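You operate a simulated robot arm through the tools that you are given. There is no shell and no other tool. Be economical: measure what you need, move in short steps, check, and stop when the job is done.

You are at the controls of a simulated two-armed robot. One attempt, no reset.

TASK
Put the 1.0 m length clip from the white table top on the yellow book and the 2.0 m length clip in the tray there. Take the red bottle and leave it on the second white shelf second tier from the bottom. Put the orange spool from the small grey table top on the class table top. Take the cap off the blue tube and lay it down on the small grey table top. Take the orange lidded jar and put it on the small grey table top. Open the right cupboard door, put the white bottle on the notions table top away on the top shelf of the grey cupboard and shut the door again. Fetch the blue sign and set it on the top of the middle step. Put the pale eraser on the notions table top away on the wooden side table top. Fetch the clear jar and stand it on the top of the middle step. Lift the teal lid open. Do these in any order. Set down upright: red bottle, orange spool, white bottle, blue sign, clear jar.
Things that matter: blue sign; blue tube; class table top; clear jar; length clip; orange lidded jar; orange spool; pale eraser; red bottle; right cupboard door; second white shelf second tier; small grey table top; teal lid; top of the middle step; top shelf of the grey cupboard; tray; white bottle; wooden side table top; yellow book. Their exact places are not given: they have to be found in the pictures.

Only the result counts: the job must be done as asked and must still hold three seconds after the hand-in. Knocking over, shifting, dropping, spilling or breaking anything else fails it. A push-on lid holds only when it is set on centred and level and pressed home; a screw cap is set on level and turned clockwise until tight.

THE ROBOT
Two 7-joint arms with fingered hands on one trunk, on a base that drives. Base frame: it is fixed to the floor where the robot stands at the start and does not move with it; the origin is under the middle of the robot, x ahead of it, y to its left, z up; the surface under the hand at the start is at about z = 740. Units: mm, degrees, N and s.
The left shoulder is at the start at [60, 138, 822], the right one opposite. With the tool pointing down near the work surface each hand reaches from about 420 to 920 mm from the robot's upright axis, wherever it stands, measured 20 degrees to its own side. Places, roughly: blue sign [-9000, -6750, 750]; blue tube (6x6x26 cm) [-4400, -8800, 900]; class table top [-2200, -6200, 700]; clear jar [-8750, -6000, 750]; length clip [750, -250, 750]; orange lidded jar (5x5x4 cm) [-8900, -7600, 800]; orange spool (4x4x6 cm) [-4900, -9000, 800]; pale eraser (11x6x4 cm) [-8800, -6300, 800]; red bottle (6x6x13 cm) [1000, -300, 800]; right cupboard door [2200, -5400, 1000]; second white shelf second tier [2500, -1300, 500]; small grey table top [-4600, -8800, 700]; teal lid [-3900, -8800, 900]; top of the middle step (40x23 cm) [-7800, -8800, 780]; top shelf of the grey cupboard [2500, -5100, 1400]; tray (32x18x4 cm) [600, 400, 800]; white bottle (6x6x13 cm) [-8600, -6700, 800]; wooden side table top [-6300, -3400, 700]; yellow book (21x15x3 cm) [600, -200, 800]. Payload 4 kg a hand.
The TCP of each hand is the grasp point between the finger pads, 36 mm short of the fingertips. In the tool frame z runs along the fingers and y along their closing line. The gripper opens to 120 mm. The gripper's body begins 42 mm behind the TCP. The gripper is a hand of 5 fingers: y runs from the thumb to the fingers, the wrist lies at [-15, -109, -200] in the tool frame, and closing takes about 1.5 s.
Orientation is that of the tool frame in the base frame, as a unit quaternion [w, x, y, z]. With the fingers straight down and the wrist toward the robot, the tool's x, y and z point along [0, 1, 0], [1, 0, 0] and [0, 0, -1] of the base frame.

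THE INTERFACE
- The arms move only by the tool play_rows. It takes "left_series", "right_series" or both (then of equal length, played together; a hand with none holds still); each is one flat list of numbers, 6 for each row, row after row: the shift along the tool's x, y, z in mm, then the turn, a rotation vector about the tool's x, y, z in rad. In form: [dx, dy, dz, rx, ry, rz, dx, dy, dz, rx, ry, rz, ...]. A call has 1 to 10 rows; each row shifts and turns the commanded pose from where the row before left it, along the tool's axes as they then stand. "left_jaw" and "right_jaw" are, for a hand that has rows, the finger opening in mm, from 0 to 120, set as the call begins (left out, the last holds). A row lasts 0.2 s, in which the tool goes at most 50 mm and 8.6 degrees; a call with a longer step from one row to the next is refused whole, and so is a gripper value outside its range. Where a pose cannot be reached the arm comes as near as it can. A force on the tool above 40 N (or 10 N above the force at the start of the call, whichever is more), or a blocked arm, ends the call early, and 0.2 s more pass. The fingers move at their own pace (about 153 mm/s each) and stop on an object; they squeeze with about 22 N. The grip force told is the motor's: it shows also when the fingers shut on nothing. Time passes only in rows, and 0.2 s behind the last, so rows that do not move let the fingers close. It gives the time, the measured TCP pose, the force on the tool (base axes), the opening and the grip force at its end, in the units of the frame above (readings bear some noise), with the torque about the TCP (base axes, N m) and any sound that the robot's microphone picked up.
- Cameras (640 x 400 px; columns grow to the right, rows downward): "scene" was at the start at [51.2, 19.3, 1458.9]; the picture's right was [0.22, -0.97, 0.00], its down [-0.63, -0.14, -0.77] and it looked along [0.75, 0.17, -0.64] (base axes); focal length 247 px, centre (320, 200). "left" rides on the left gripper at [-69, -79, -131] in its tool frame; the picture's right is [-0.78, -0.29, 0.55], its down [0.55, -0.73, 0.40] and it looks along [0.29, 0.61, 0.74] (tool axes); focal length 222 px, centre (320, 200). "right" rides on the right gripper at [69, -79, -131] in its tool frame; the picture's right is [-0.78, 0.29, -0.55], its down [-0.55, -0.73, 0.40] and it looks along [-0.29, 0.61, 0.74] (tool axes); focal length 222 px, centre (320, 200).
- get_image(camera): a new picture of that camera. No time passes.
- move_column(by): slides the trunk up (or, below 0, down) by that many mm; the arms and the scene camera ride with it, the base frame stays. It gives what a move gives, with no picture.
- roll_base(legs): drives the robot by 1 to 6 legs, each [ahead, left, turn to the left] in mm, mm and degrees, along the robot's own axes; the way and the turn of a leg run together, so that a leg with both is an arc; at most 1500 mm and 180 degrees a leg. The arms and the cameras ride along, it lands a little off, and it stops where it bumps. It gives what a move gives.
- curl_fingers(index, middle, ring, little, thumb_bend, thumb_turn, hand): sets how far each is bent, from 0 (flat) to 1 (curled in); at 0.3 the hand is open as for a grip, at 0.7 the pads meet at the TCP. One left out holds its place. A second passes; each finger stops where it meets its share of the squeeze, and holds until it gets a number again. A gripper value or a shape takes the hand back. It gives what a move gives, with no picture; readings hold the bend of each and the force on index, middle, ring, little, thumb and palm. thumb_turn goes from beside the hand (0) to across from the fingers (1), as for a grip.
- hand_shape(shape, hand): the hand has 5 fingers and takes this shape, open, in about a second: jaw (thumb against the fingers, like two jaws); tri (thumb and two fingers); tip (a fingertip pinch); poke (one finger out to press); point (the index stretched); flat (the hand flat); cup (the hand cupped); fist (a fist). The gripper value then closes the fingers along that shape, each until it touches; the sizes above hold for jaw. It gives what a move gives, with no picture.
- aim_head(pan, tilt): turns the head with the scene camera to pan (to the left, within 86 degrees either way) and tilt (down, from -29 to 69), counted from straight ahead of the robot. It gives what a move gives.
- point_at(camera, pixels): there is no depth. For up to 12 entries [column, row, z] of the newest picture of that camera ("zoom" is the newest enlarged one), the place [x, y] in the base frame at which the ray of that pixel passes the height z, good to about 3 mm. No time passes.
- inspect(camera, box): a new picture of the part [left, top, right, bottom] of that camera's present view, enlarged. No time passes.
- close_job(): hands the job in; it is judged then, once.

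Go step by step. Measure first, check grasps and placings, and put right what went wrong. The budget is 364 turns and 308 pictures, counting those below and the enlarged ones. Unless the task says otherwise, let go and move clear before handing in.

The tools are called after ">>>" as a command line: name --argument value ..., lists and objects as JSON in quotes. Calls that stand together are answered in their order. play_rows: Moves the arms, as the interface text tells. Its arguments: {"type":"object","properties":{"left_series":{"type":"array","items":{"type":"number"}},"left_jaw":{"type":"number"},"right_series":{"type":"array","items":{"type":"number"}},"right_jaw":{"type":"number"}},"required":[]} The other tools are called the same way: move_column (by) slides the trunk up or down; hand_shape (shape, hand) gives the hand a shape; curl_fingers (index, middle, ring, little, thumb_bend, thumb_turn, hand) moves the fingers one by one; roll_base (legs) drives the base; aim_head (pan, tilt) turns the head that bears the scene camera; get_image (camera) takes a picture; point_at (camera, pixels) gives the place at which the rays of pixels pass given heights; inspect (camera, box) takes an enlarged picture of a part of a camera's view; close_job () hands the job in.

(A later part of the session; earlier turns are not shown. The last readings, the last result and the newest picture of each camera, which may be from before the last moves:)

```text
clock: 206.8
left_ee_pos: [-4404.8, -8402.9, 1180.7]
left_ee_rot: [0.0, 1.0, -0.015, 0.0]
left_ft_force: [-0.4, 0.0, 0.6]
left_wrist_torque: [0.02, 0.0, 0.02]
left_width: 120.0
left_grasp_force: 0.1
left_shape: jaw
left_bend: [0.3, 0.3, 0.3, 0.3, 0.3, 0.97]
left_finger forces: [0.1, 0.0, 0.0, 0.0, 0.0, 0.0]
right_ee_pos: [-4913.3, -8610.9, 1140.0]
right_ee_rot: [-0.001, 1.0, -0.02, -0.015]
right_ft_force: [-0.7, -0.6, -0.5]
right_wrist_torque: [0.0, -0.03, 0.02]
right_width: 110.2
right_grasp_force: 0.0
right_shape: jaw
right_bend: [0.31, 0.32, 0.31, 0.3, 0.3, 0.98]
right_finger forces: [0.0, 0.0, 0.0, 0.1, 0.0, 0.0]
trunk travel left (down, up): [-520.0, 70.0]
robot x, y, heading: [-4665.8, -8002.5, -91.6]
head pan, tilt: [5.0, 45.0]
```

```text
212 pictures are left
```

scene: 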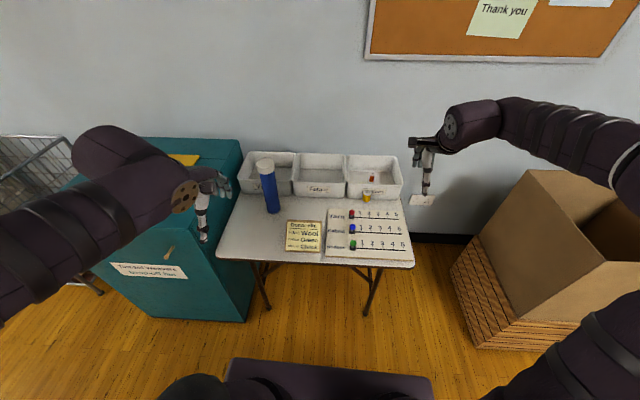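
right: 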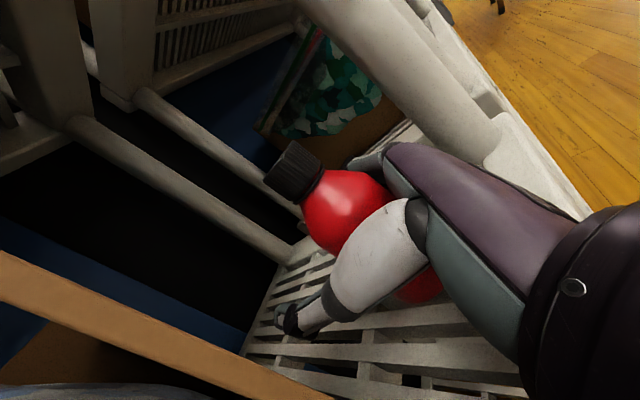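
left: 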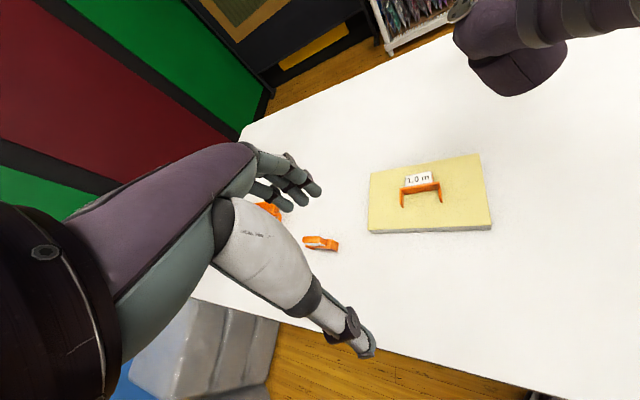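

>>> inspect --camera "scene" --box '[225, 140, 425, 270]'

>>> inspect --camera "scene" --box '[60, 130, 260, 290]'

>>> point_at --camera "scene" --pixels '[[367, 202, 740], [367, 198, 740], [272, 212, 740], [265, 163, 990], [218, 258, 740], [415, 265, 740], [240, 195, 740], [240, 165, 900], [290, 225, 740], [325, 250, 740]]'

```text
3.08 times, centred on (325, 205) of scene
```

zoom: 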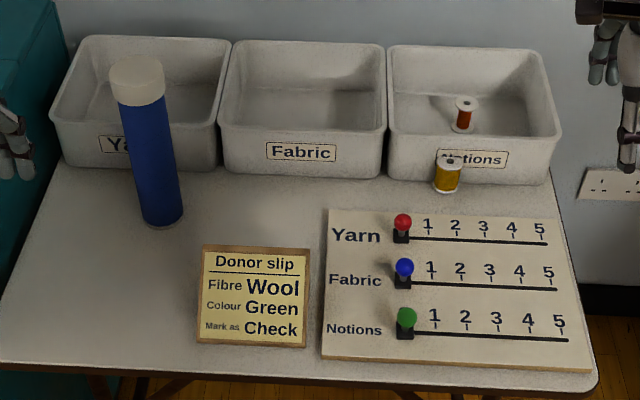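

```text
2.50 times, centred on (160, 210) of scene
```

zoom: 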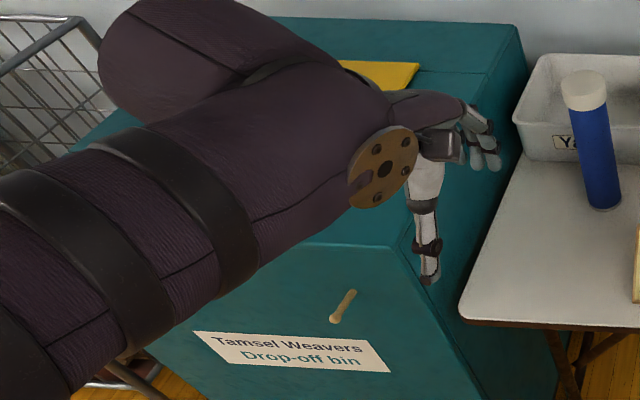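

```text
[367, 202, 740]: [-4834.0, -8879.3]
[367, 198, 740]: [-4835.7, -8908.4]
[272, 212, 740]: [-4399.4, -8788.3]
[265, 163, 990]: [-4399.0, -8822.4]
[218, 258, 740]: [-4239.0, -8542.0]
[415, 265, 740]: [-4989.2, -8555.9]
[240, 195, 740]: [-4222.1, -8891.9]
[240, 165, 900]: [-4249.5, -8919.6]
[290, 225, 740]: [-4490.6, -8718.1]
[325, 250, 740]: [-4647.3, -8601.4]
```

Two spools: a yellow one on the table, and an orange one standing in the Notions bin. I'll check which matches the given place.

>>> inspect --camera "scene" --box '[340, 145, 412, 210]'

>>> point_at --camera "zoom" --pixels '[[275, 225, 745], [210, 345, 740], [275, 140, 800], [290, 170, 745], [60, 100, 840], [500, 100, 840]]'

```text
6.15 times, centred on (376, 178) of scene
```

zoom: 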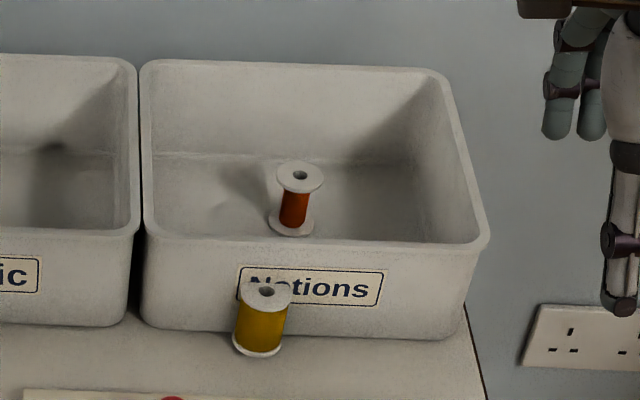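

```text
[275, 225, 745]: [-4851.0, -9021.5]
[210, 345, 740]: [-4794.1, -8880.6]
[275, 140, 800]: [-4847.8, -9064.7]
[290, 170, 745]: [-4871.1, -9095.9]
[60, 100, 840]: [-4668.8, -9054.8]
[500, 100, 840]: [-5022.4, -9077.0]
```

The orange spool is the one standing in the bin at about (-4863,-9021). Next I'll check where the teal bin's front corner is, to plan base positions.

>>> point_at --camera "scene" --pixels '[[244, 320, 0], [198, 230, 900], [242, 142, 900], [150, 318, 0], [268, 308, 0], [370, 312, 0], [170, 253, 750]]'

>>> inspect --camera "scene" --box '[130, 210, 260, 330]'

```text
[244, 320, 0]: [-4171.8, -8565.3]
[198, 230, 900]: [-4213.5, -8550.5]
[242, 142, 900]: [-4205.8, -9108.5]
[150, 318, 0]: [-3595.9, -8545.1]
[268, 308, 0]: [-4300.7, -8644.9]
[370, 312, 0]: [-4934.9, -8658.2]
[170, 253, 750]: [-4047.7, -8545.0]
```

```text
3.33 times, centred on (195, 270) of scene
```

zoom: 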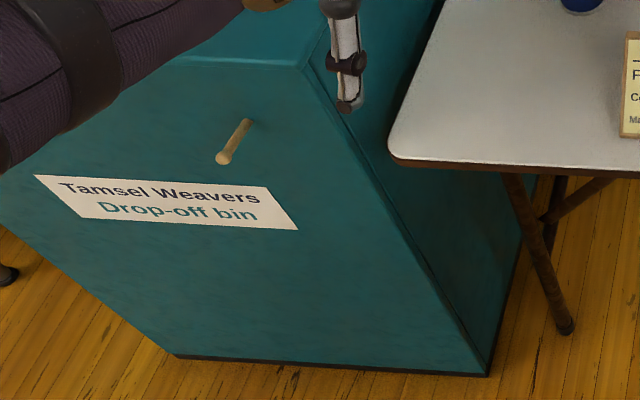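

The bin front is flush with the table at y≈-8550. I'll move to face the tube and turn the left hand into the forward-pointing pose to hold the tube body.

>>> roll_base --legs '[[180, 130, 0]]'

>>> play_rows --left_series '[0, 0, 0, -0.0863, -0.0863, -0.0863, 0, 0, 0, -0.0863, -0.0863, -0.0863, 0, 0, 0, -0.0863, -0.0863, -0.0863, 0, 0, 0, -0.0863, -0.0863, -0.0863, 0, 0, 0, -0.0863, -0.0863, -0.0863, 0, 0, 0, -0.0863, -0.0863, -0.0863, 0, 0, 0, -0.0863, -0.0863, -0.0863]'

>>> play_rows --left_series '[0, 0, 0, -0.0863, -0.0863, -0.0863, 0, 0, 0, -0.0863, -0.0863, -0.0863, 0, 0, 0, -0.0863, -0.0863, -0.0863, 0, 0, 0, -0.0863, -0.0863, -0.0863, 0, 0, 0, -0.0863, -0.0863, -0.0863, 0, 0, 0, -0.0863, -0.0863, -0.0863, 0, 0, 0, -0.0863, -0.0863, -0.0863]'

>>> get_image --camera "scene"

```text
clock: 208.5
left_ee_pos: [-4279.4, -8588.2, 1180.0]
left_ee_rot: [-0.001, 1.0, -0.016, 0.0]
left_ft_force: [0.5, -0.3, 0.3]
left_wrist_torque: [0.06, 0.0, 0.0]
left_width: 119.9
left_grasp_force: 0.0
left_shape: jaw
left_bend: [0.3, 0.3, 0.3, 0.3, 0.3, 0.97]
left_finger forces: [0.0, 0.1, 0.0, 0.1, 0.0, 0.1]
right_ee_pos: [-4787.8, -8795.8, 1141.0]
right_ee_rot: [-0.002, 1.0, -0.02, -0.015]
right_ft_force: [-0.3, 0.3, -0.9]
right_wrist_torque: [0.0, 0.02, -0.03]
right_width: 109.9
right_grasp_force: 0.0
right_shape: jaw
right_bend: [0.31, 0.32, 0.31, 0.3, 0.3, 0.98]
right_finger forces: [0.0, 0.0, 0.0, 0.1, 0.0, 0.0]
trunk travel left (down, up): [-520.0, 70.0]
robot x, y, heading: [-4536.7, -8177.1, -91.7]
head pan, tilt: [5.0, 45.0]
```

```text
clock: 210.1
left_ee_pos: [-4277.9, -8586.3, 1179.3]
left_ee_rot: [0.284, 0.871, 0.276, -0.292]
left_ft_force: [0.3, 0.0, 0.0]
left_wrist_torque: [0.0, 0.02, -0.02]
left_width: 119.8
left_grasp_force: 0.0
left_shape: jaw
left_bend: [0.3, 0.3, 0.3, 0.3, 0.3, 0.97]
left_finger forces: [0.0, 0.0, 0.0, 0.0, 0.0, 0.0]
right_ee_pos: [-4785.9, -8795.9, 1143.1]
right_ee_rot: [0.0, 1.0, -0.02, -0.015]
right_ft_force: [0.6, 0.5, 0.0]
right_wrist_torque: [0.0, -0.02, -0.02]
right_width: 110.1
right_grasp_force: 0.0
right_shape: jaw
right_bend: [0.31, 0.32, 0.31, 0.3, 0.3, 0.98]
right_finger forces: [0.0, 0.0, 0.0, 0.0, 0.0, 0.1]
trunk travel left (down, up): [-520.0, 70.0]
robot x, y, heading: [-4536.1, -8183.1, -91.7]
head pan, tilt: [5.0, 45.0]
```

```text
clock: 211.7
left_ee_pos: [-4273.0, -8638.5, 1231.9]
left_ee_rot: [0.492, 0.508, 0.493, -0.507]
left_ft_force: [0.0, -0.5, -0.2]
left_wrist_torque: [0.01, -0.01, -0.04]
left_width: 120.0
left_grasp_force: 0.1
left_shape: jaw
left_bend: [0.3, 0.3, 0.3, 0.3, 0.3, 0.97]
left_finger forces: [0.0, 0.0, 0.1, 0.1, 0.0, 0.0]
left hand out of reach, approached as far as the arm can: row 1, 2, 3, 4, 5
right_ee_pos: [-4786.7, -8796.3, 1140.4]
right_ee_rot: [-0.001, 1.0, -0.02, -0.015]
right_ft_force: [0.3, -0.1, 0.1]
right_wrist_torque: [0.02, 0.04, -0.01]
right_width: 110.0
right_grasp_force: 0.0
right_shape: jaw
right_bend: [0.31, 0.32, 0.31, 0.3, 0.3, 0.98]
right_finger forces: [0.0, 0.0, 0.1, 0.0, 0.1, 0.0]
trunk travel left (down, up): [-520.0, 70.0]
robot x, y, heading: [-4538.4, -8182.5, -91.4]
head pan, tilt: [5.0, 45.0]
```

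```text
207 pictures are left
```

scene: 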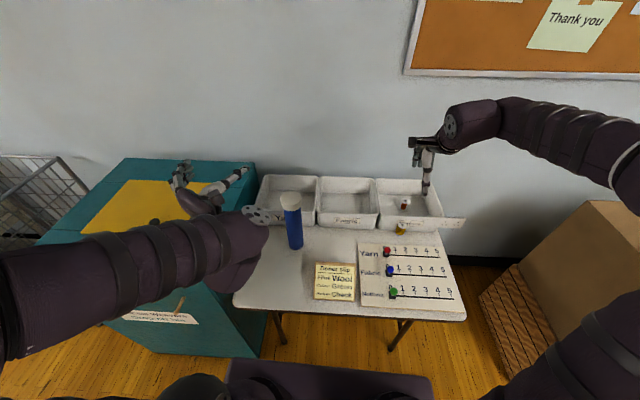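

The left hand is now forward-pointing and level. I'll shift it in line with the tube (x≈-4399) and lower it to z≈870 in front of the tube.

>>> play_rows --left_series '[0, -42, 0, 0, 0, 0, 0, -42, 0, 0, 0, 0, 0, -42, 0, 0, 0, 0, 45, 0, 0, 0, 0, 0, 45, 0, 0, 0, 0, 0, 45, 0, 0, 0, 0, 0, 45, 0, 0, 0, 0, 0, 45, 0, 0, 0, 0, 0]' --left_jaw 115

>>> play_rows --left_series '[45, 0, 0, 0, 0, 0, 45, 0, 0, 0, 0, 0, 45, 0, 0, 0, 0, 0, 0, 0, 0, 0, 0, 0]'

>>> get_image --camera "scene"

>>> get_image --camera "left"

```text
clock: 213.5
left_ee_pos: [-4399.8, -8636.0, 1008.7]
left_ee_rot: [0.492, 0.509, 0.491, -0.508]
left_ft_force: [-0.4, -0.5, -0.5]
left_wrist_torque: [0.02, 0.01, 0.01]
left_width: 115.4
left_grasp_force: 0.1
left_shape: jaw
left_bend: [0.3, 0.31, 0.31, 0.3, 0.3, 0.97]
left_finger forces: [0.0, 0.1, 0.0, 0.0, 0.0, 0.0]
right_ee_pos: [-4787.0, -8794.4, 1141.6]
right_ee_rot: [-0.002, 1.0, -0.021, -0.015]
right_ft_force: [-0.5, 0.0, -0.6]
right_wrist_torque: [0.01, 0.01, -0.02]
right_width: 110.0
right_grasp_force: 0.1
right_shape: jaw
right_bend: [0.31, 0.32, 0.31, 0.3, 0.3, 0.98]
right_finger forces: [0.1, 0.0, 0.1, 0.1, 0.1, 0.1]
trunk travel left (down, up): [-520.0, 70.0]
robot x, y, heading: [-4539.1, -8179.8, -91.7]
head pan, tilt: [5.0, 45.0]
```

```text
clock: 214.5
left_ee_pos: [-4398.2, -8634.0, 870.9]
left_ee_rot: [0.492, 0.509, 0.492, -0.507]
left_ft_force: [0.5, -0.3, 0.8]
left_wrist_torque: [0.02, -0.03, -0.03]
left_width: 115.3
left_grasp_force: 0.0
left_shape: jaw
left_bend: [0.3, 0.31, 0.31, 0.3, 0.3, 0.97]
left_finger forces: [0.0, 0.0, 0.0, 0.0, 0.1, 0.0]
right_ee_pos: [-4787.9, -8796.0, 1142.9]
right_ee_rot: [0.0, 1.0, -0.02, -0.016]
right_ft_force: [-0.5, -0.5, 0.4]
right_wrist_torque: [-0.01, 0.01, 0.02]
right_width: 110.1
right_grasp_force: 0.1
right_shape: jaw
right_bend: [0.31, 0.32, 0.31, 0.3, 0.3, 0.98]
right_finger forces: [0.0, 0.1, 0.0, 0.0, 0.1, 0.0]
trunk travel left (down, up): [-520.0, 70.0]
robot x, y, heading: [-4535.6, -8179.6, -91.7]
head pan, tilt: [5.0, 45.0]
```

```text
206 pictures are left
```

scene: 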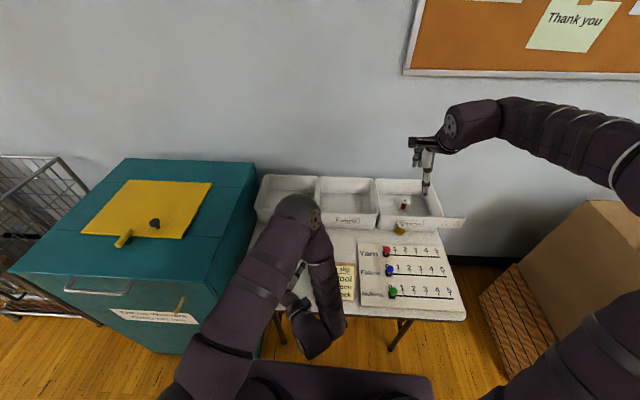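

```text
205 pictures are left
```

left: 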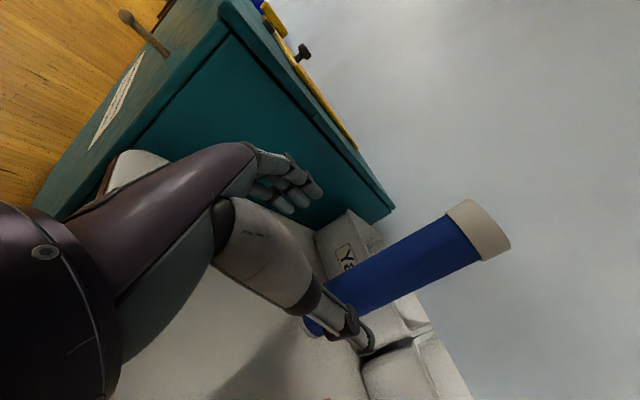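

The tube is right ahead of the left hand. I'll advance 110 mm and check the alignment.

>>> play_rows --left_series '[0, 0, 37, 0, 0, 0, 0, 0, 37, 0, 0, 0, 0, 0, 36, 0, 0, 0, 0, 0, 0, 0, 0, 0]'

>>> get_image --camera "left"

>>> get_image --camera "right"

>>> inspect --camera "scene" --box '[220, 150, 360, 250]'

```text
clock: 215.5
left_ee_pos: [-4403.0, -8745.8, 872.3]
left_ee_rot: [0.491, 0.509, 0.492, -0.507]
left_ft_force: [-1.1, -1.1, -0.5]
left_wrist_torque: [-0.01, -0.03, 0.02]
left_width: 115.3
left_grasp_force: 0.0
left_shape: jaw
left_bend: [0.3, 0.31, 0.31, 0.3, 0.3, 0.97]
left_finger forces: [0.0, 0.0, 0.0, 0.1, 0.1, 0.0]
right_ee_pos: [-4786.9, -8794.2, 1141.1]
right_ee_rot: [-0.001, 1.0, -0.021, -0.016]
right_ft_force: [0.4, -0.3, -0.4]
right_wrist_torque: [-0.02, 0.02, 0.01]
right_width: 110.0
right_grasp_force: 0.0
right_shape: jaw
right_bend: [0.31, 0.32, 0.31, 0.3, 0.3, 0.98]
right_finger forces: [0.1, 0.0, 0.1, 0.0, 0.0, 0.1]
trunk travel left (down, up): [-520.0, 70.0]
robot x, y, heading: [-4534.4, -8181.2, -91.7]
head pan, tilt: [5.0, 45.0]
```

```text
204 pictures are left
```

left: 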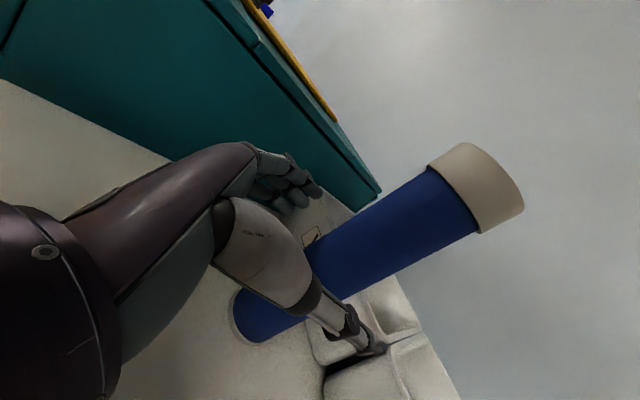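

```text
203 pictures are left
```

right: 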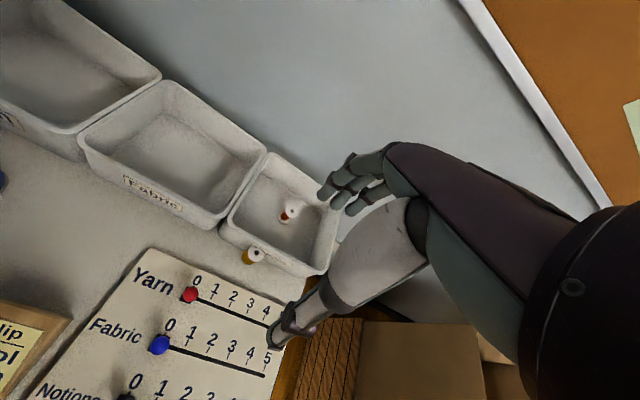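

```text
4.00 times, centred on (290, 200) of scene
```

zoom: 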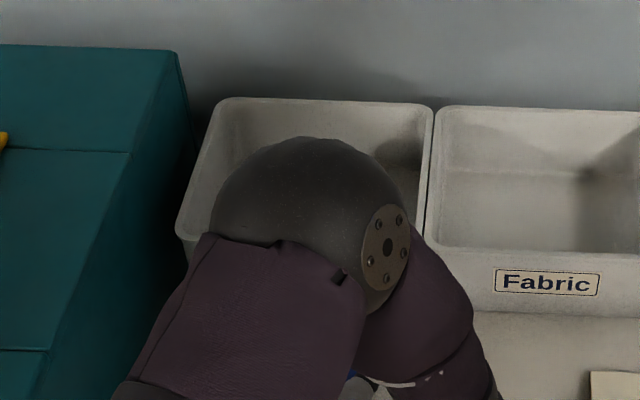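

The tube lies between thumb and fingers. I'll advance 38 mm more and close on it.

>>> play_rows --left_series '[0, 0, 19, 0, 0, 0, 0, 0, 19, 0, 0, 0, 0, 0, 0, 0, 0, 0]'

>>> play_rows --left_series '[0, 0, 0, 0, 0, 0, 0, 0, 0, 0, 0, 0, 0, 0, 0, 0, 0, 0, 0, 0, 0, 0, 0, 0, 0, 0, 0, 0, 0, 0, 0, 0, 0, 0, 0, 0, 0, 0, 0, 0, 0, 0]' --left_jaw 0

>>> get_image --camera "left"

>>> get_image --camera "right"

```text
clock: 216.3
left_ee_pos: [-4404.6, -8780.7, 871.0]
left_ee_rot: [0.492, 0.509, 0.492, -0.508]
left_ft_force: [0.6, 0.3, 0.4]
left_wrist_torque: [0.01, 0.03, -0.02]
left_width: 115.1
left_grasp_force: 0.0
left_shape: jaw
left_bend: [0.3, 0.31, 0.31, 0.3, 0.3, 0.97]
left_finger forces: [0.0, 0.0, 0.0, 0.1, 0.0, 0.1]
right_ee_pos: [-4787.0, -8795.5, 1141.9]
right_ee_rot: [-0.001, 1.0, -0.02, -0.015]
right_ft_force: [-0.4, 0.5, 0.0]
right_wrist_torque: [0.01, -0.02, 0.0]
right_width: 109.9
right_grasp_force: 0.1
right_shape: jaw
right_bend: [0.31, 0.32, 0.31, 0.3, 0.3, 0.98]
right_finger forces: [0.1, 0.0, 0.1, 0.0, 0.0, 0.1]
trunk travel left (down, up): [-520.0, 70.0]
robot x, y, heading: [-4536.6, -8183.1, -91.4]
head pan, tilt: [5.0, 45.0]
```

```text
clock: 217.9
left_ee_pos: [-4404.1, -8782.5, 871.7]
left_ee_rot: [0.491, 0.509, 0.492, -0.507]
left_ft_force: [0.1, -0.5, 0.0]
left_wrist_torque: [0.0, -0.13, 0.0]
left_width: 52.6
left_grasp_force: 21.6
left_shape: jaw
left_bend: [0.45, 0.48, 0.46, 0.71, 0.63, 1.0]
left_finger forces: [10.2, 5.6, 2.5, 1.4, 17.8, 0.1]
right_ee_pos: [-4787.2, -8795.0, 1140.3]
right_ee_rot: [0.0, 1.0, -0.02, -0.015]
right_ft_force: [0.3, 0.4, -0.4]
right_wrist_torque: [0.0, -0.03, 0.02]
right_width: 110.2
right_grasp_force: 0.0
right_shape: jaw
right_bend: [0.31, 0.32, 0.31, 0.3, 0.3, 0.98]
right_finger forces: [0.0, 0.0, 0.0, 0.0, 0.0, 0.1]
trunk travel left (down, up): [-520.0, 70.0]
robot x, y, heading: [-4540.9, -8182.9, -91.8]
head pan, tilt: [5.0, 45.0]
```

```text
201 pictures are left
```

left: 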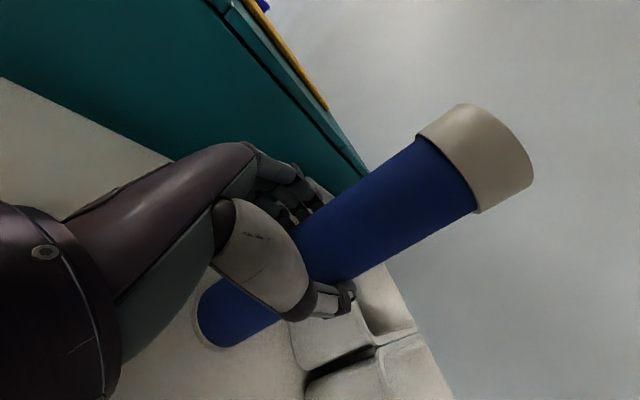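

```text
200 pictures are left
```

right: 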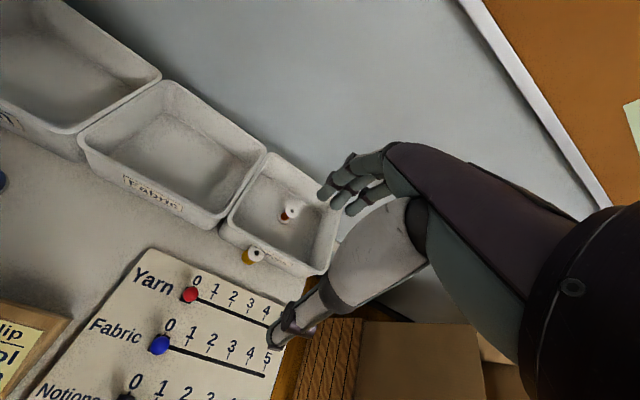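

The tube is gripped (52 mm), but the left elbow sits right above the tube and would block the right hand. I'll release, back the base off 260 mm and grip again with the left arm stretched out.

>>> play_rows --left_series '[0, 0, 0, 0, 0, 0, 0, 0, 0, 0, 0, 0, 0, 0, 0, 0, 0, 0, 0, 0, 0, 0, 0, 0, 0, 0, -35, 0, 0, 0, 0, 0, -40, 0, 0, 0, 0, 0, -40, 0, 0, 0, 0, 0, 0, 0, 0, 0]' --left_jaw 115

>>> roll_base --legs '[[-270, 0, 0]]'

>>> get_image --camera "left"

>>> play_rows --left_series '[0, 0, 40, 0, 0, 0, 0, 0, 40, 0, 0, 0, 0, 0, 40, 0, 0, 0, 0, 0, 40, 0, 0, 0, 0, 0, 40, 0, 0, 0, 0, 0, 40, 0, 0, 0, 0, 0, 0, 0, 0, 0]'

>>> get_image --camera "scene"

>>> get_image --camera "left"

```text
clock: 219.7
left_ee_pos: [-4400.6, -8666.6, 871.6]
left_ee_rot: [0.491, 0.509, 0.491, -0.508]
left_ft_force: [0.5, -0.4, -1.0]
left_wrist_torque: [0.01, 0.01, 0.0]
left_width: 114.8
left_grasp_force: 0.1
left_shape: jaw
left_bend: [0.3, 0.31, 0.31, 0.3, 0.3, 0.98]
left_finger forces: [0.0, 0.1, 0.0, 0.1, 0.0, 0.0]
right_ee_pos: [-4788.0, -8795.0, 1142.4]
right_ee_rot: [0.0, 1.0, -0.02, -0.015]
right_ft_force: [-0.2, -0.5, -0.1]
right_wrist_torque: [-0.02, 0.0, 0.0]
right_width: 109.9
right_grasp_force: 0.0
right_shape: jaw
right_bend: [0.31, 0.32, 0.31, 0.3, 0.3, 0.98]
right_finger forces: [0.0, 0.0, 0.0, 0.1, 0.0, 0.0]
trunk travel left (down, up): [-520.0, 70.0]
robot x, y, heading: [-4541.3, -8178.0, -91.6]
head pan, tilt: [5.0, 45.0]
```

```text
clock: 221.6
left_ee_pos: [-4391.1, -8396.6, 872.1]
left_ee_rot: [0.492, 0.509, 0.492, -0.507]
left_ft_force: [0.9, -0.2, -0.3]
left_wrist_torque: [-0.01, 0.01, 0.03]
left_width: 114.6
left_grasp_force: 0.1
left_shape: jaw
left_bend: [0.3, 0.31, 0.31, 0.3, 0.3, 0.98]
left_finger forces: [0.0, 0.1, 0.1, 0.0, 0.0, 0.0]
right_ee_pos: [-4779.2, -8526.0, 1141.9]
right_ee_rot: [0.0, 1.0, -0.02, -0.016]
right_ft_force: [1.1, -0.6, 1.1]
right_wrist_torque: [0.01, 0.03, -0.01]
right_width: 109.9
right_grasp_force: 0.0
right_shape: jaw
right_bend: [0.31, 0.32, 0.31, 0.3, 0.3, 0.98]
right_finger forces: [0.0, 0.0, 0.0, 0.1, 0.0, 0.0]
trunk travel left (down, up): [-520.0, 70.0]
robot x, y, heading: [-4531.4, -7909.3, -91.5]
head pan, tilt: [5.0, 45.0]
```

```text
199 pictures are left
```

left: 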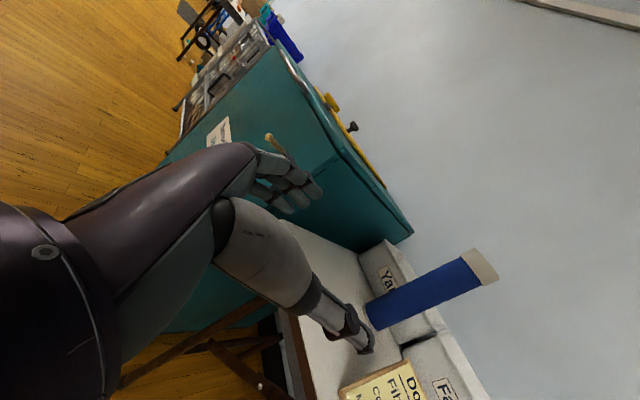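

```text
clock: 223.2
left_ee_pos: [-4399.0, -8638.6, 871.2]
left_ee_rot: [0.492, 0.508, 0.492, -0.507]
left_ft_force: [0.1, -0.5, 0.2]
left_wrist_torque: [0.0, -0.01, -0.04]
left_width: 114.7
left_grasp_force: 0.0
left_shape: jaw
left_bend: [0.3, 0.31, 0.31, 0.3, 0.3, 0.98]
left_finger forces: [0.0, 0.0, 0.0, 0.0, 0.1, 0.0]
right_ee_pos: [-4779.1, -8525.7, 1142.0]
right_ee_rot: [-0.001, 1.0, -0.02, -0.015]
right_ft_force: [0.3, 0.5, -0.3]
right_wrist_torque: [-0.01, 0.02, 0.0]
right_width: 109.8
right_grasp_force: 0.1
right_shape: jaw
right_bend: [0.31, 0.32, 0.31, 0.3, 0.3, 0.98]
right_finger forces: [0.0, 0.0, 0.0, 0.0, 0.0, 0.0]
trunk travel left (down, up): [-520.0, 70.0]
robot x, y, heading: [-4532.3, -7911.1, -91.6]
head pan, tilt: [5.0, 45.0]
```

```text
198 pictures are left
```

scene: 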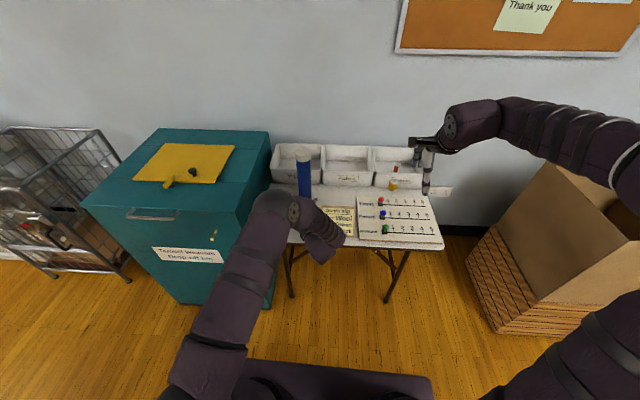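

```text
197 pictures are left
```

left: 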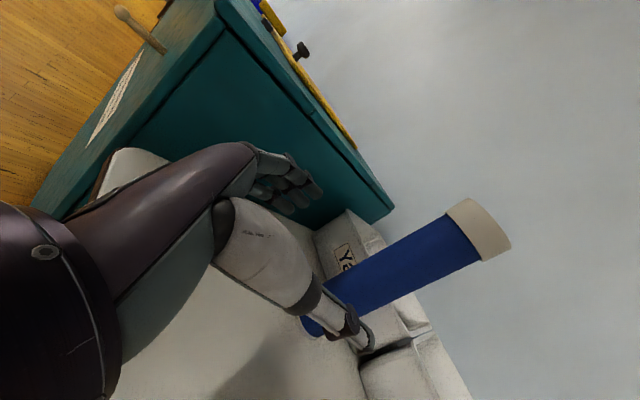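

Same alignment as before and the elbow is further back. I'll advance 142 mm and close.

>>> play_rows --left_series '[0, 0, 37, 0, 0, 0, 0, 0, 37, 0, 0, 0, 0, 0, 36, 0, 0, 0, 0, 0, 34, 0, 0, 0, 0, 0, 0, 0, 0, 0]'

>>> play_rows --left_series '[0, 0, 0, 0, 0, 0, 0, 0, 0, 0, 0, 0, 0, 0, 0, 0, 0, 0, 0, 0, 0, 0, 0, 0, 0, 0, 0, 0, 0, 0, 0, 0, 0, 0, 0, 0, 0, 0, 0, 0, 0, 0]' --left_jaw 0

>>> get_image --camera "scene"

>>> inspect --camera "scene" --box '[240, 120, 380, 270]'

```text
clock: 224.4
left_ee_pos: [-4403.8, -8782.1, 871.7]
left_ee_rot: [0.492, 0.509, 0.492, -0.507]
left_ft_force: [1.0, -0.1, -0.8]
left_wrist_torque: [0.02, -0.01, 0.03]
left_width: 114.7
left_grasp_force: 0.0
left_shape: jaw
left_bend: [0.3, 0.31, 0.31, 0.3, 0.3, 0.98]
left_finger forces: [0.0, 0.0, 0.1, 0.1, 0.0, 0.0]
right_ee_pos: [-4779.1, -8525.9, 1142.0]
right_ee_rot: [-0.001, 1.0, -0.02, -0.015]
right_ft_force: [0.6, -1.0, -0.4]
right_wrist_torque: [-0.02, 0.03, 0.0]
right_width: 110.3
right_grasp_force: 0.1
right_shape: jaw
right_bend: [0.31, 0.32, 0.31, 0.3, 0.3, 0.98]
right_finger forces: [0.0, 0.1, 0.0, 0.0, 0.0, 0.0]
trunk travel left (down, up): [-520.0, 70.0]
robot x, y, heading: [-4528.8, -7912.8, -91.6]
head pan, tilt: [5.0, 45.0]
```

```text
clock: 226.0
left_ee_pos: [-4404.9, -8780.5, 871.5]
left_ee_rot: [0.492, 0.509, 0.492, -0.507]
left_ft_force: [1.0, -0.5, 0.6]
left_wrist_torque: [0.0, -0.14, 0.01]
left_width: 53.3
left_grasp_force: 22.0
left_shape: jaw
left_bend: [0.45, 0.49, 0.47, 0.71, 0.61, 1.0]
left_finger forces: [10.2, 5.7, 2.5, 1.3, 17.8, 0.0]
right_ee_pos: [-4779.1, -8527.4, 1140.8]
right_ee_rot: [0.0, 1.0, -0.021, -0.016]
right_ft_force: [-0.1, 0.0, 0.1]
right_wrist_torque: [0.0, -0.01, 0.02]
right_width: 109.8
right_grasp_force: 0.1
right_shape: jaw
right_bend: [0.31, 0.32, 0.31, 0.3, 0.3, 0.98]
right_finger forces: [0.1, 0.1, 0.0, 0.0, 0.1, 0.1]
trunk travel left (down, up): [-520.0, 70.0]
robot x, y, heading: [-4531.3, -7913.0, -91.7]
head pan, tilt: [5.0, 45.0]
```

```text
196 pictures are left
```

scene: 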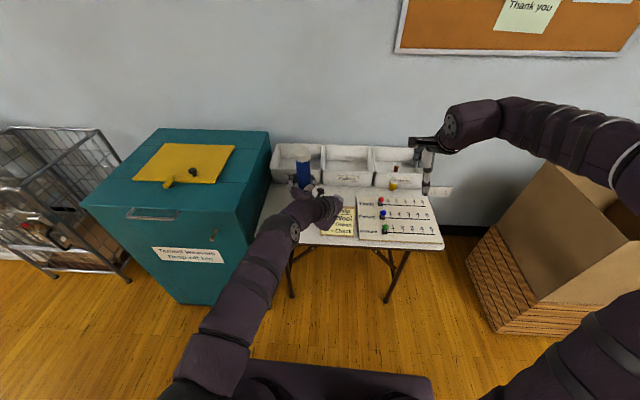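

```text
2.67 times, centred on (310, 195) of scene
```

zoom: 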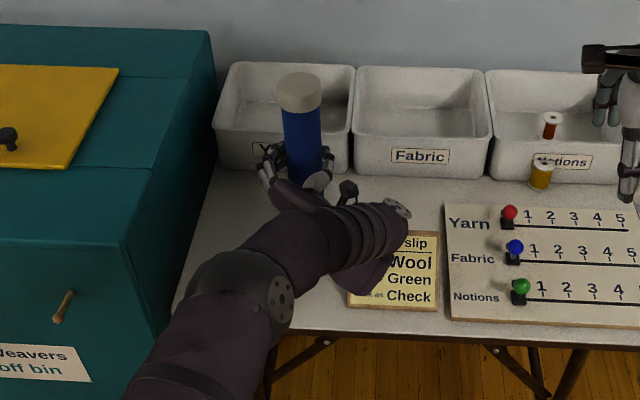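

The elbow is clear now. Locating the cap's top precisely.

>>> point_at --camera "zoom" --pixels '[[299, 86, 1000], [277, 90, 1000], [322, 88, 1000], [299, 110, 965], [302, 178, 865]]'

>>> play_rows --right_series '[40, 26, 0, 0, 0, 0, 40, 26, 0, 0, 0, 0, 40, 26, 0, 0, 0, 0, 40, 26, 0, 0, 0, 0, 40, 26, 0, 0, 0, 0, 40, 26, 0, 0, 0, 0, 40, 26, 0, 0, 0, 0, 40, 26, 0, 0, 0, 0, 40, 26, 0, 0, 0, 0, 0, 0, 0, 0, 0, 0]'

>>> get_image --camera "right"

>>> get_image --camera "scene"

```text
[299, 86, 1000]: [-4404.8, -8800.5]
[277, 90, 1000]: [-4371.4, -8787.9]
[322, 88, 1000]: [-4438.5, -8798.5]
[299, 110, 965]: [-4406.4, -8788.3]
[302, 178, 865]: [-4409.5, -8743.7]
```

```text
clock: 228.2
left_ee_pos: [-4404.9, -8781.4, 870.9]
left_ee_rot: [0.492, 0.508, 0.492, -0.507]
left_ft_force: [0.1, 0.5, 1.0]
left_wrist_torque: [-0.01, 0.02, -0.03]
left_width: 52.8
left_grasp_force: 22.5
left_shape: jaw
left_bend: [0.45, 0.49, 0.48, 0.71, 0.62, 0.99]
left_finger forces: [11.1, 6.0, 2.8, 0.3, 19.1, 0.1]
right_ee_pos: [-4488.0, -8707.4, 1118.2]
right_ee_rot: [0.0, 1.0, -0.02, -0.016]
right_ft_force: [-0.7, -0.6, 0.8]
right_wrist_torque: [-0.03, 0.04, -0.01]
right_width: 110.0
right_grasp_force: 0.1
right_shape: jaw
right_bend: [0.3, 0.32, 0.31, 0.3, 0.3, 0.98]
right_finger forces: [0.0, 0.0, 0.1, 0.0, 0.1, 0.1]
right hand out of reach, approached as far as the arm can: row 7, 8, 9
trunk travel left (down, up): [-520.0, 70.0]
robot x, y, heading: [-4530.8, -7912.2, -91.8]
head pan, tilt: [5.0, 45.0]
```

```text
194 pictures are left
```

right: 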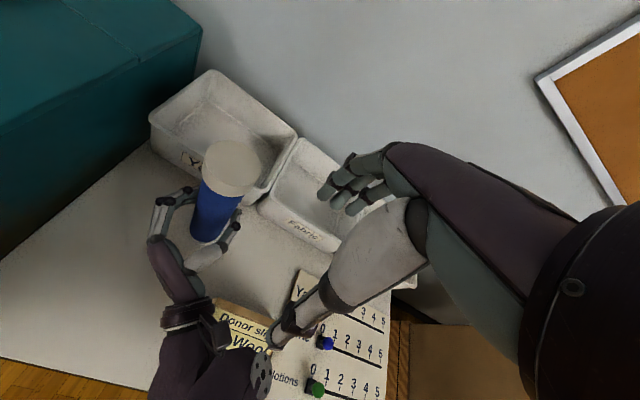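

```text
193 pictures are left
```

scene: 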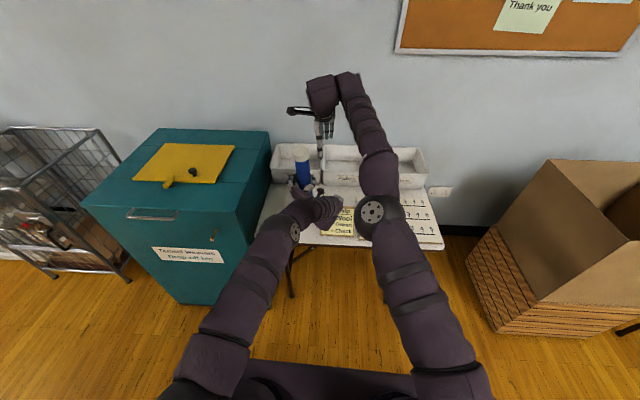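

The cap is just out of the right hand's reach. I'll release the tube, retreat, shift the base 80 mm ahead and 60 mm left, and grip again.

>>> play_rows --right_series '[-40, -20, 0, 0, 0, 0, -40, -20, 0, 0, 0, 0, -40, -20, 0, 0, 0, 0, 0, 0, 0, 0, 0, 0, 0, 0, 0, 0, 0, 0, 0, 0, 0, 0, 0, 0, 0, 0, 0, 0, 0, 0]' --left_series '[0, 0, 0, 0, 0, 0, 0, 0, 0, 0, 0, 0, 0, 0, 0, 0, 0, 0, 0, 0, 0, 0, 0, 0, 0, 0, -40, 0, 0, 0, 0, 0, -40, 0, 0, 0, 0, 0, -40, 0, 0, 0]' --left_jaw 115

>>> roll_base --legs '[[85, 60, 0]]'

>>> get_image --camera "left"

```text
clock: 229.8
left_ee_pos: [-4400.9, -8660.0, 872.1]
left_ee_rot: [0.492, 0.509, 0.492, -0.507]
left_ft_force: [-1.1, -0.1, 0.2]
left_wrist_torque: [0.0, 0.01, -0.02]
left_width: 114.8
left_grasp_force: 0.1
left_shape: jaw
left_bend: [0.3, 0.31, 0.31, 0.3, 0.3, 0.98]
left_finger forces: [0.0, 0.1, 0.1, 0.0, 0.1, 0.0]
right_ee_pos: [-4604.2, -8642.6, 1123.0]
right_ee_rot: [0.0, 1.0, -0.021, -0.015]
right_ft_force: [-1.3, 0.2, -0.2]
right_wrist_torque: [0.02, 0.0, 0.02]
right_width: 110.0
right_grasp_force: 0.1
right_shape: jaw
right_bend: [0.3, 0.32, 0.31, 0.3, 0.3, 0.98]
right_finger forces: [0.0, 0.1, 0.0, 0.1, 0.0, 0.0]
trunk travel left (down, up): [-520.0, 70.0]
robot x, y, heading: [-4529.8, -7913.8, -91.6]
head pan, tilt: [5.0, 45.0]
```

```text
clock: 231.0
left_ee_pos: [-4342.1, -8749.3, 871.4]
left_ee_rot: [0.492, 0.509, 0.493, -0.506]
left_ft_force: [-0.6, -0.5, -0.2]
left_wrist_torque: [-0.01, 0.01, 0.0]
left_width: 114.9
left_grasp_force: 0.0
left_shape: jaw
left_bend: [0.3, 0.31, 0.31, 0.3, 0.3, 0.97]
left_finger forces: [0.0, 0.1, 0.0, 0.1, 0.2, 0.1]
right_ee_pos: [-4545.7, -8731.7, 1120.9]
right_ee_rot: [-0.002, 1.0, -0.019, -0.015]
right_ft_force: [0.3, -0.5, -0.3]
right_wrist_torque: [0.01, -0.01, 0.0]
right_width: 109.9
right_grasp_force: 0.0
right_shape: jaw
right_bend: [0.3, 0.32, 0.31, 0.3, 0.3, 0.98]
right_finger forces: [0.0, 0.0, 0.0, 0.0, 0.1, 0.0]
trunk travel left (down, up): [-520.0, 70.0]
robot x, y, heading: [-4470.3, -7999.4, -91.5]
head pan, tilt: [5.0, 45.0]
```

```text
192 pictures are left
```

left: 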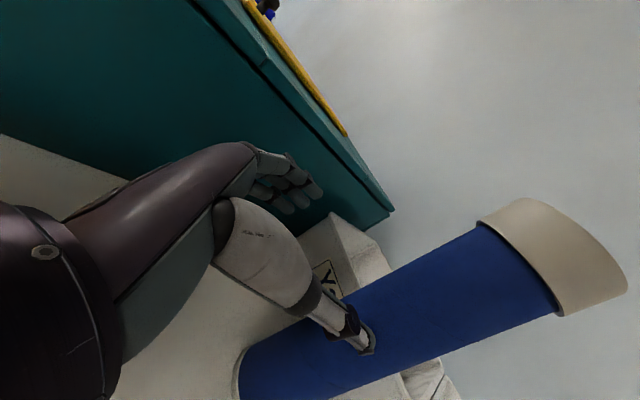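

The thumb is now directly in front of the tube. I'll retreat 70 mm, shift over 60 mm and look.

>>> play_rows --left_series '[0, 0, -35, 0, 0, 0, 0, 0, -35, 0, 0, 0, 0, -30, 0, 0, 0, 0, 0, -30, 0, 0, 0, 0, 0, 0, 0, 0, 0, 0]'

>>> get_image --camera "left"

>>> inspect --camera "scene" --box '[240, 120, 380, 270]'

```text
clock: 232.2
left_ee_pos: [-4400.5, -8676.4, 871.8]
left_ee_rot: [0.493, 0.508, 0.492, -0.506]
left_ft_force: [-0.3, -0.3, 0.2]
left_wrist_torque: [0.0, 0.0, 0.01]
left_width: 115.2
left_grasp_force: 0.0
left_shape: jaw
left_bend: [0.3, 0.31, 0.31, 0.3, 0.3, 0.97]
left_finger forces: [0.0, 0.1, 0.0, 0.1, 0.0, 0.1]
right_ee_pos: [-4545.0, -8729.3, 1122.0]
right_ee_rot: [0.0, 1.0, -0.019, -0.016]
right_ft_force: [-0.5, -0.4, 0.0]
right_wrist_torque: [0.02, 0.05, -0.02]
right_width: 110.5
right_grasp_force: 0.0
right_shape: jaw
right_bend: [0.3, 0.32, 0.31, 0.3, 0.3, 0.98]
right_finger forces: [0.1, 0.1, 0.0, 0.0, 0.0, 0.0]
trunk travel left (down, up): [-520.0, 70.0]
robot x, y, heading: [-4477.0, -7999.0, -91.6]
head pan, tilt: [5.0, 45.0]
```

```text
191 pictures are left
```

left: 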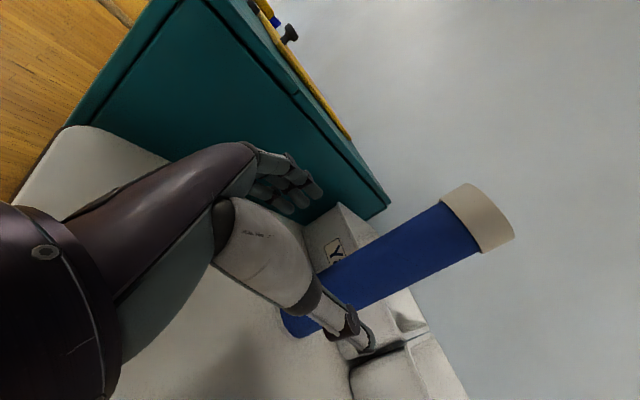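

```text
2.67 times, centred on (310, 195) of scene
```

zoom: 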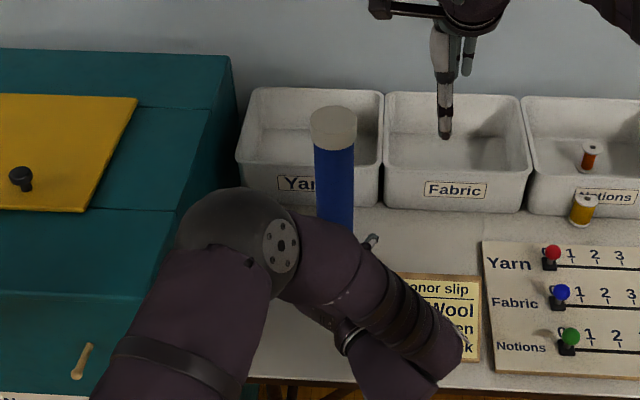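

Tube still in place. I'll advance 108 mm and grip it again.

>>> play_rows --left_series '[0, 0, 37, 0, 0, 0, 0, 0, 37, 0, 0, 0, 0, 0, 34, 0, 0, 0, 0, 0, 0, 0, 0, 0]'

>>> play_rows --left_series '[0, 0, 0, 0, 0, 0, 0, 0, 0, 0, 0, 0, 0, 0, 0, 0, 0, 0, 0, 0, 0, 0, 0, 0, 0, 0, 0, 0, 0, 0, 0, 0, 0, 0, 0, 0, 0, 0, 0, 0, 0, 0]' --left_jaw 0

>>> inspect --camera "scene" --box '[240, 120, 380, 270]'

```text
clock: 233.2
left_ee_pos: [-4402.9, -8785.3, 871.3]
left_ee_rot: [0.492, 0.508, 0.492, -0.507]
left_ft_force: [0.3, -0.1, -0.3]
left_wrist_torque: [-0.03, -0.02, 0.02]
left_width: 114.9
left_grasp_force: 0.0
left_shape: jaw
left_bend: [0.3, 0.31, 0.31, 0.3, 0.3, 0.97]
left_finger forces: [0.1, 0.0, 0.0, 0.0, 0.0, 0.0]
right_ee_pos: [-4547.6, -8730.1, 1120.7]
right_ee_rot: [0.0, 1.0, -0.019, -0.015]
right_ft_force: [-0.4, 0.1, 0.1]
right_wrist_torque: [-0.03, -0.02, -0.01]
right_width: 110.0
right_grasp_force: 0.0
right_shape: jaw
right_bend: [0.3, 0.32, 0.31, 0.3, 0.3, 0.98]
right_finger forces: [0.1, 0.0, 0.0, 0.1, 0.1, 0.0]
trunk travel left (down, up): [-520.0, 70.0]
robot x, y, heading: [-4473.6, -8000.8, -91.5]
head pan, tilt: [5.0, 45.0]
```

```text
clock: 234.8
left_ee_pos: [-4403.2, -8783.4, 871.9]
left_ee_rot: [0.492, 0.509, 0.492, -0.507]
left_ft_force: [0.6, -0.4, 0.0]
left_wrist_torque: [0.04, -0.08, 0.04]
left_width: 52.9
left_grasp_force: 22.3
left_shape: jaw
left_bend: [0.45, 0.48, 0.47, 0.71, 0.62, 1.0]
left_finger forces: [10.3, 5.6, 2.4, 1.4, 17.7, 0.0]
right_ee_pos: [-4547.5, -8730.2, 1123.4]
right_ee_rot: [0.0, 1.0, -0.019, -0.016]
right_ft_force: [0.0, 0.1, 0.1]
right_wrist_torque: [0.02, 0.02, 0.01]
right_width: 110.0
right_grasp_force: 0.0
right_shape: jaw
right_bend: [0.3, 0.32, 0.31, 0.3, 0.3, 0.98]
right_finger forces: [0.0, 0.0, 0.0, 0.0, 0.1, 0.1]
trunk travel left (down, up): [-520.0, 70.0]
robot x, y, heading: [-4470.9, -7997.3, -91.3]
head pan, tilt: [5.0, 45.0]
```

```text
2.67 times, centred on (310, 195) of scene
```

zoom: 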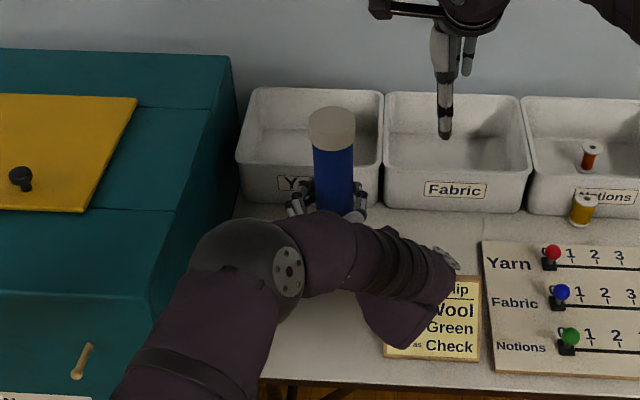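

>>> point_at --camera "zoom" --pixels '[[332, 121, 1000], [308, 126, 1000], [355, 126, 1000], [332, 143, 965]]'

>>> play_rows --right_series '[36, 15, 0, 0, 0, 0, 36, 15, 0, 0, 0, 0, 36, 15, 0, 0, 0, 0, 36, 15, 0, 0, 0, 0, 0, 0, 20, 0, 0, 0, 0, 0, 0, 0, 0, 0]'

>>> get_image --camera "right"

>>> inspect --camera "scene" --box '[240, 120, 380, 270]'

```text
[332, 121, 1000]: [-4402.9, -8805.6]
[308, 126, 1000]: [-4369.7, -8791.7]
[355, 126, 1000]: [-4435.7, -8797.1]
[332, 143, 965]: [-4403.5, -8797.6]
```

```text
clock: 236.2
left_ee_pos: [-4403.0, -8783.4, 871.0]
left_ee_rot: [0.493, 0.508, 0.493, -0.507]
left_ft_force: [-0.1, -1.2, 1.3]
left_wrist_torque: [-0.03, -0.05, -0.02]
left_width: 52.9
left_grasp_force: 21.8
left_shape: jaw
left_bend: [0.45, 0.49, 0.47, 0.71, 0.62, 1.0]
left_finger forces: [10.4, 5.2, 2.7, 0.9, 18.0, 0.1]
right_ee_pos: [-4413.8, -8780.5, 1092.3]
right_ee_rot: [-0.001, 1.0, -0.019, -0.016]
right_ft_force: [-0.8, -0.7, -0.4]
right_wrist_torque: [-0.02, -0.04, 0.02]
right_width: 110.0
right_grasp_force: 0.1
right_shape: jaw
right_bend: [0.3, 0.32, 0.31, 0.3, 0.3, 0.98]
right_finger forces: [0.0, 0.1, 0.0, 0.0, 0.1, 0.0]
right hand out of reach, approached as far as the arm can: row 4
trunk travel left (down, up): [-520.0, 70.0]
robot x, y, heading: [-4472.6, -8003.0, -91.2]
head pan, tilt: [5.0, 45.0]
```

```text
188 pictures are left
```

right: 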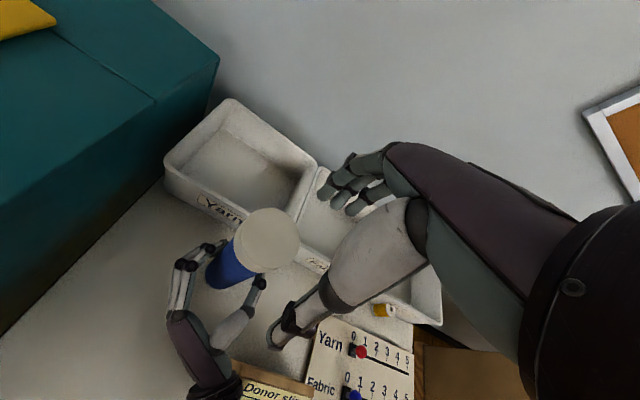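

```text
2.67 times, centred on (310, 195) of scene
```

zoom: 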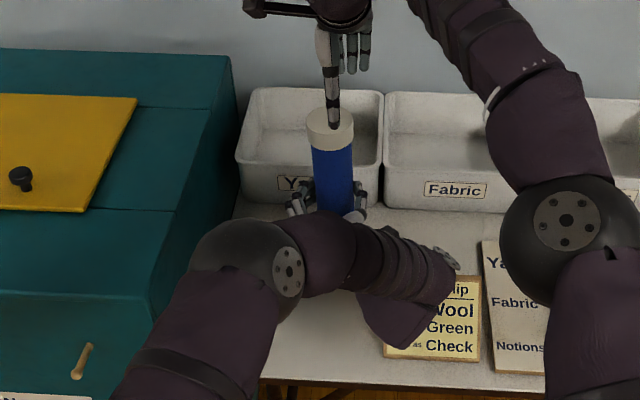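

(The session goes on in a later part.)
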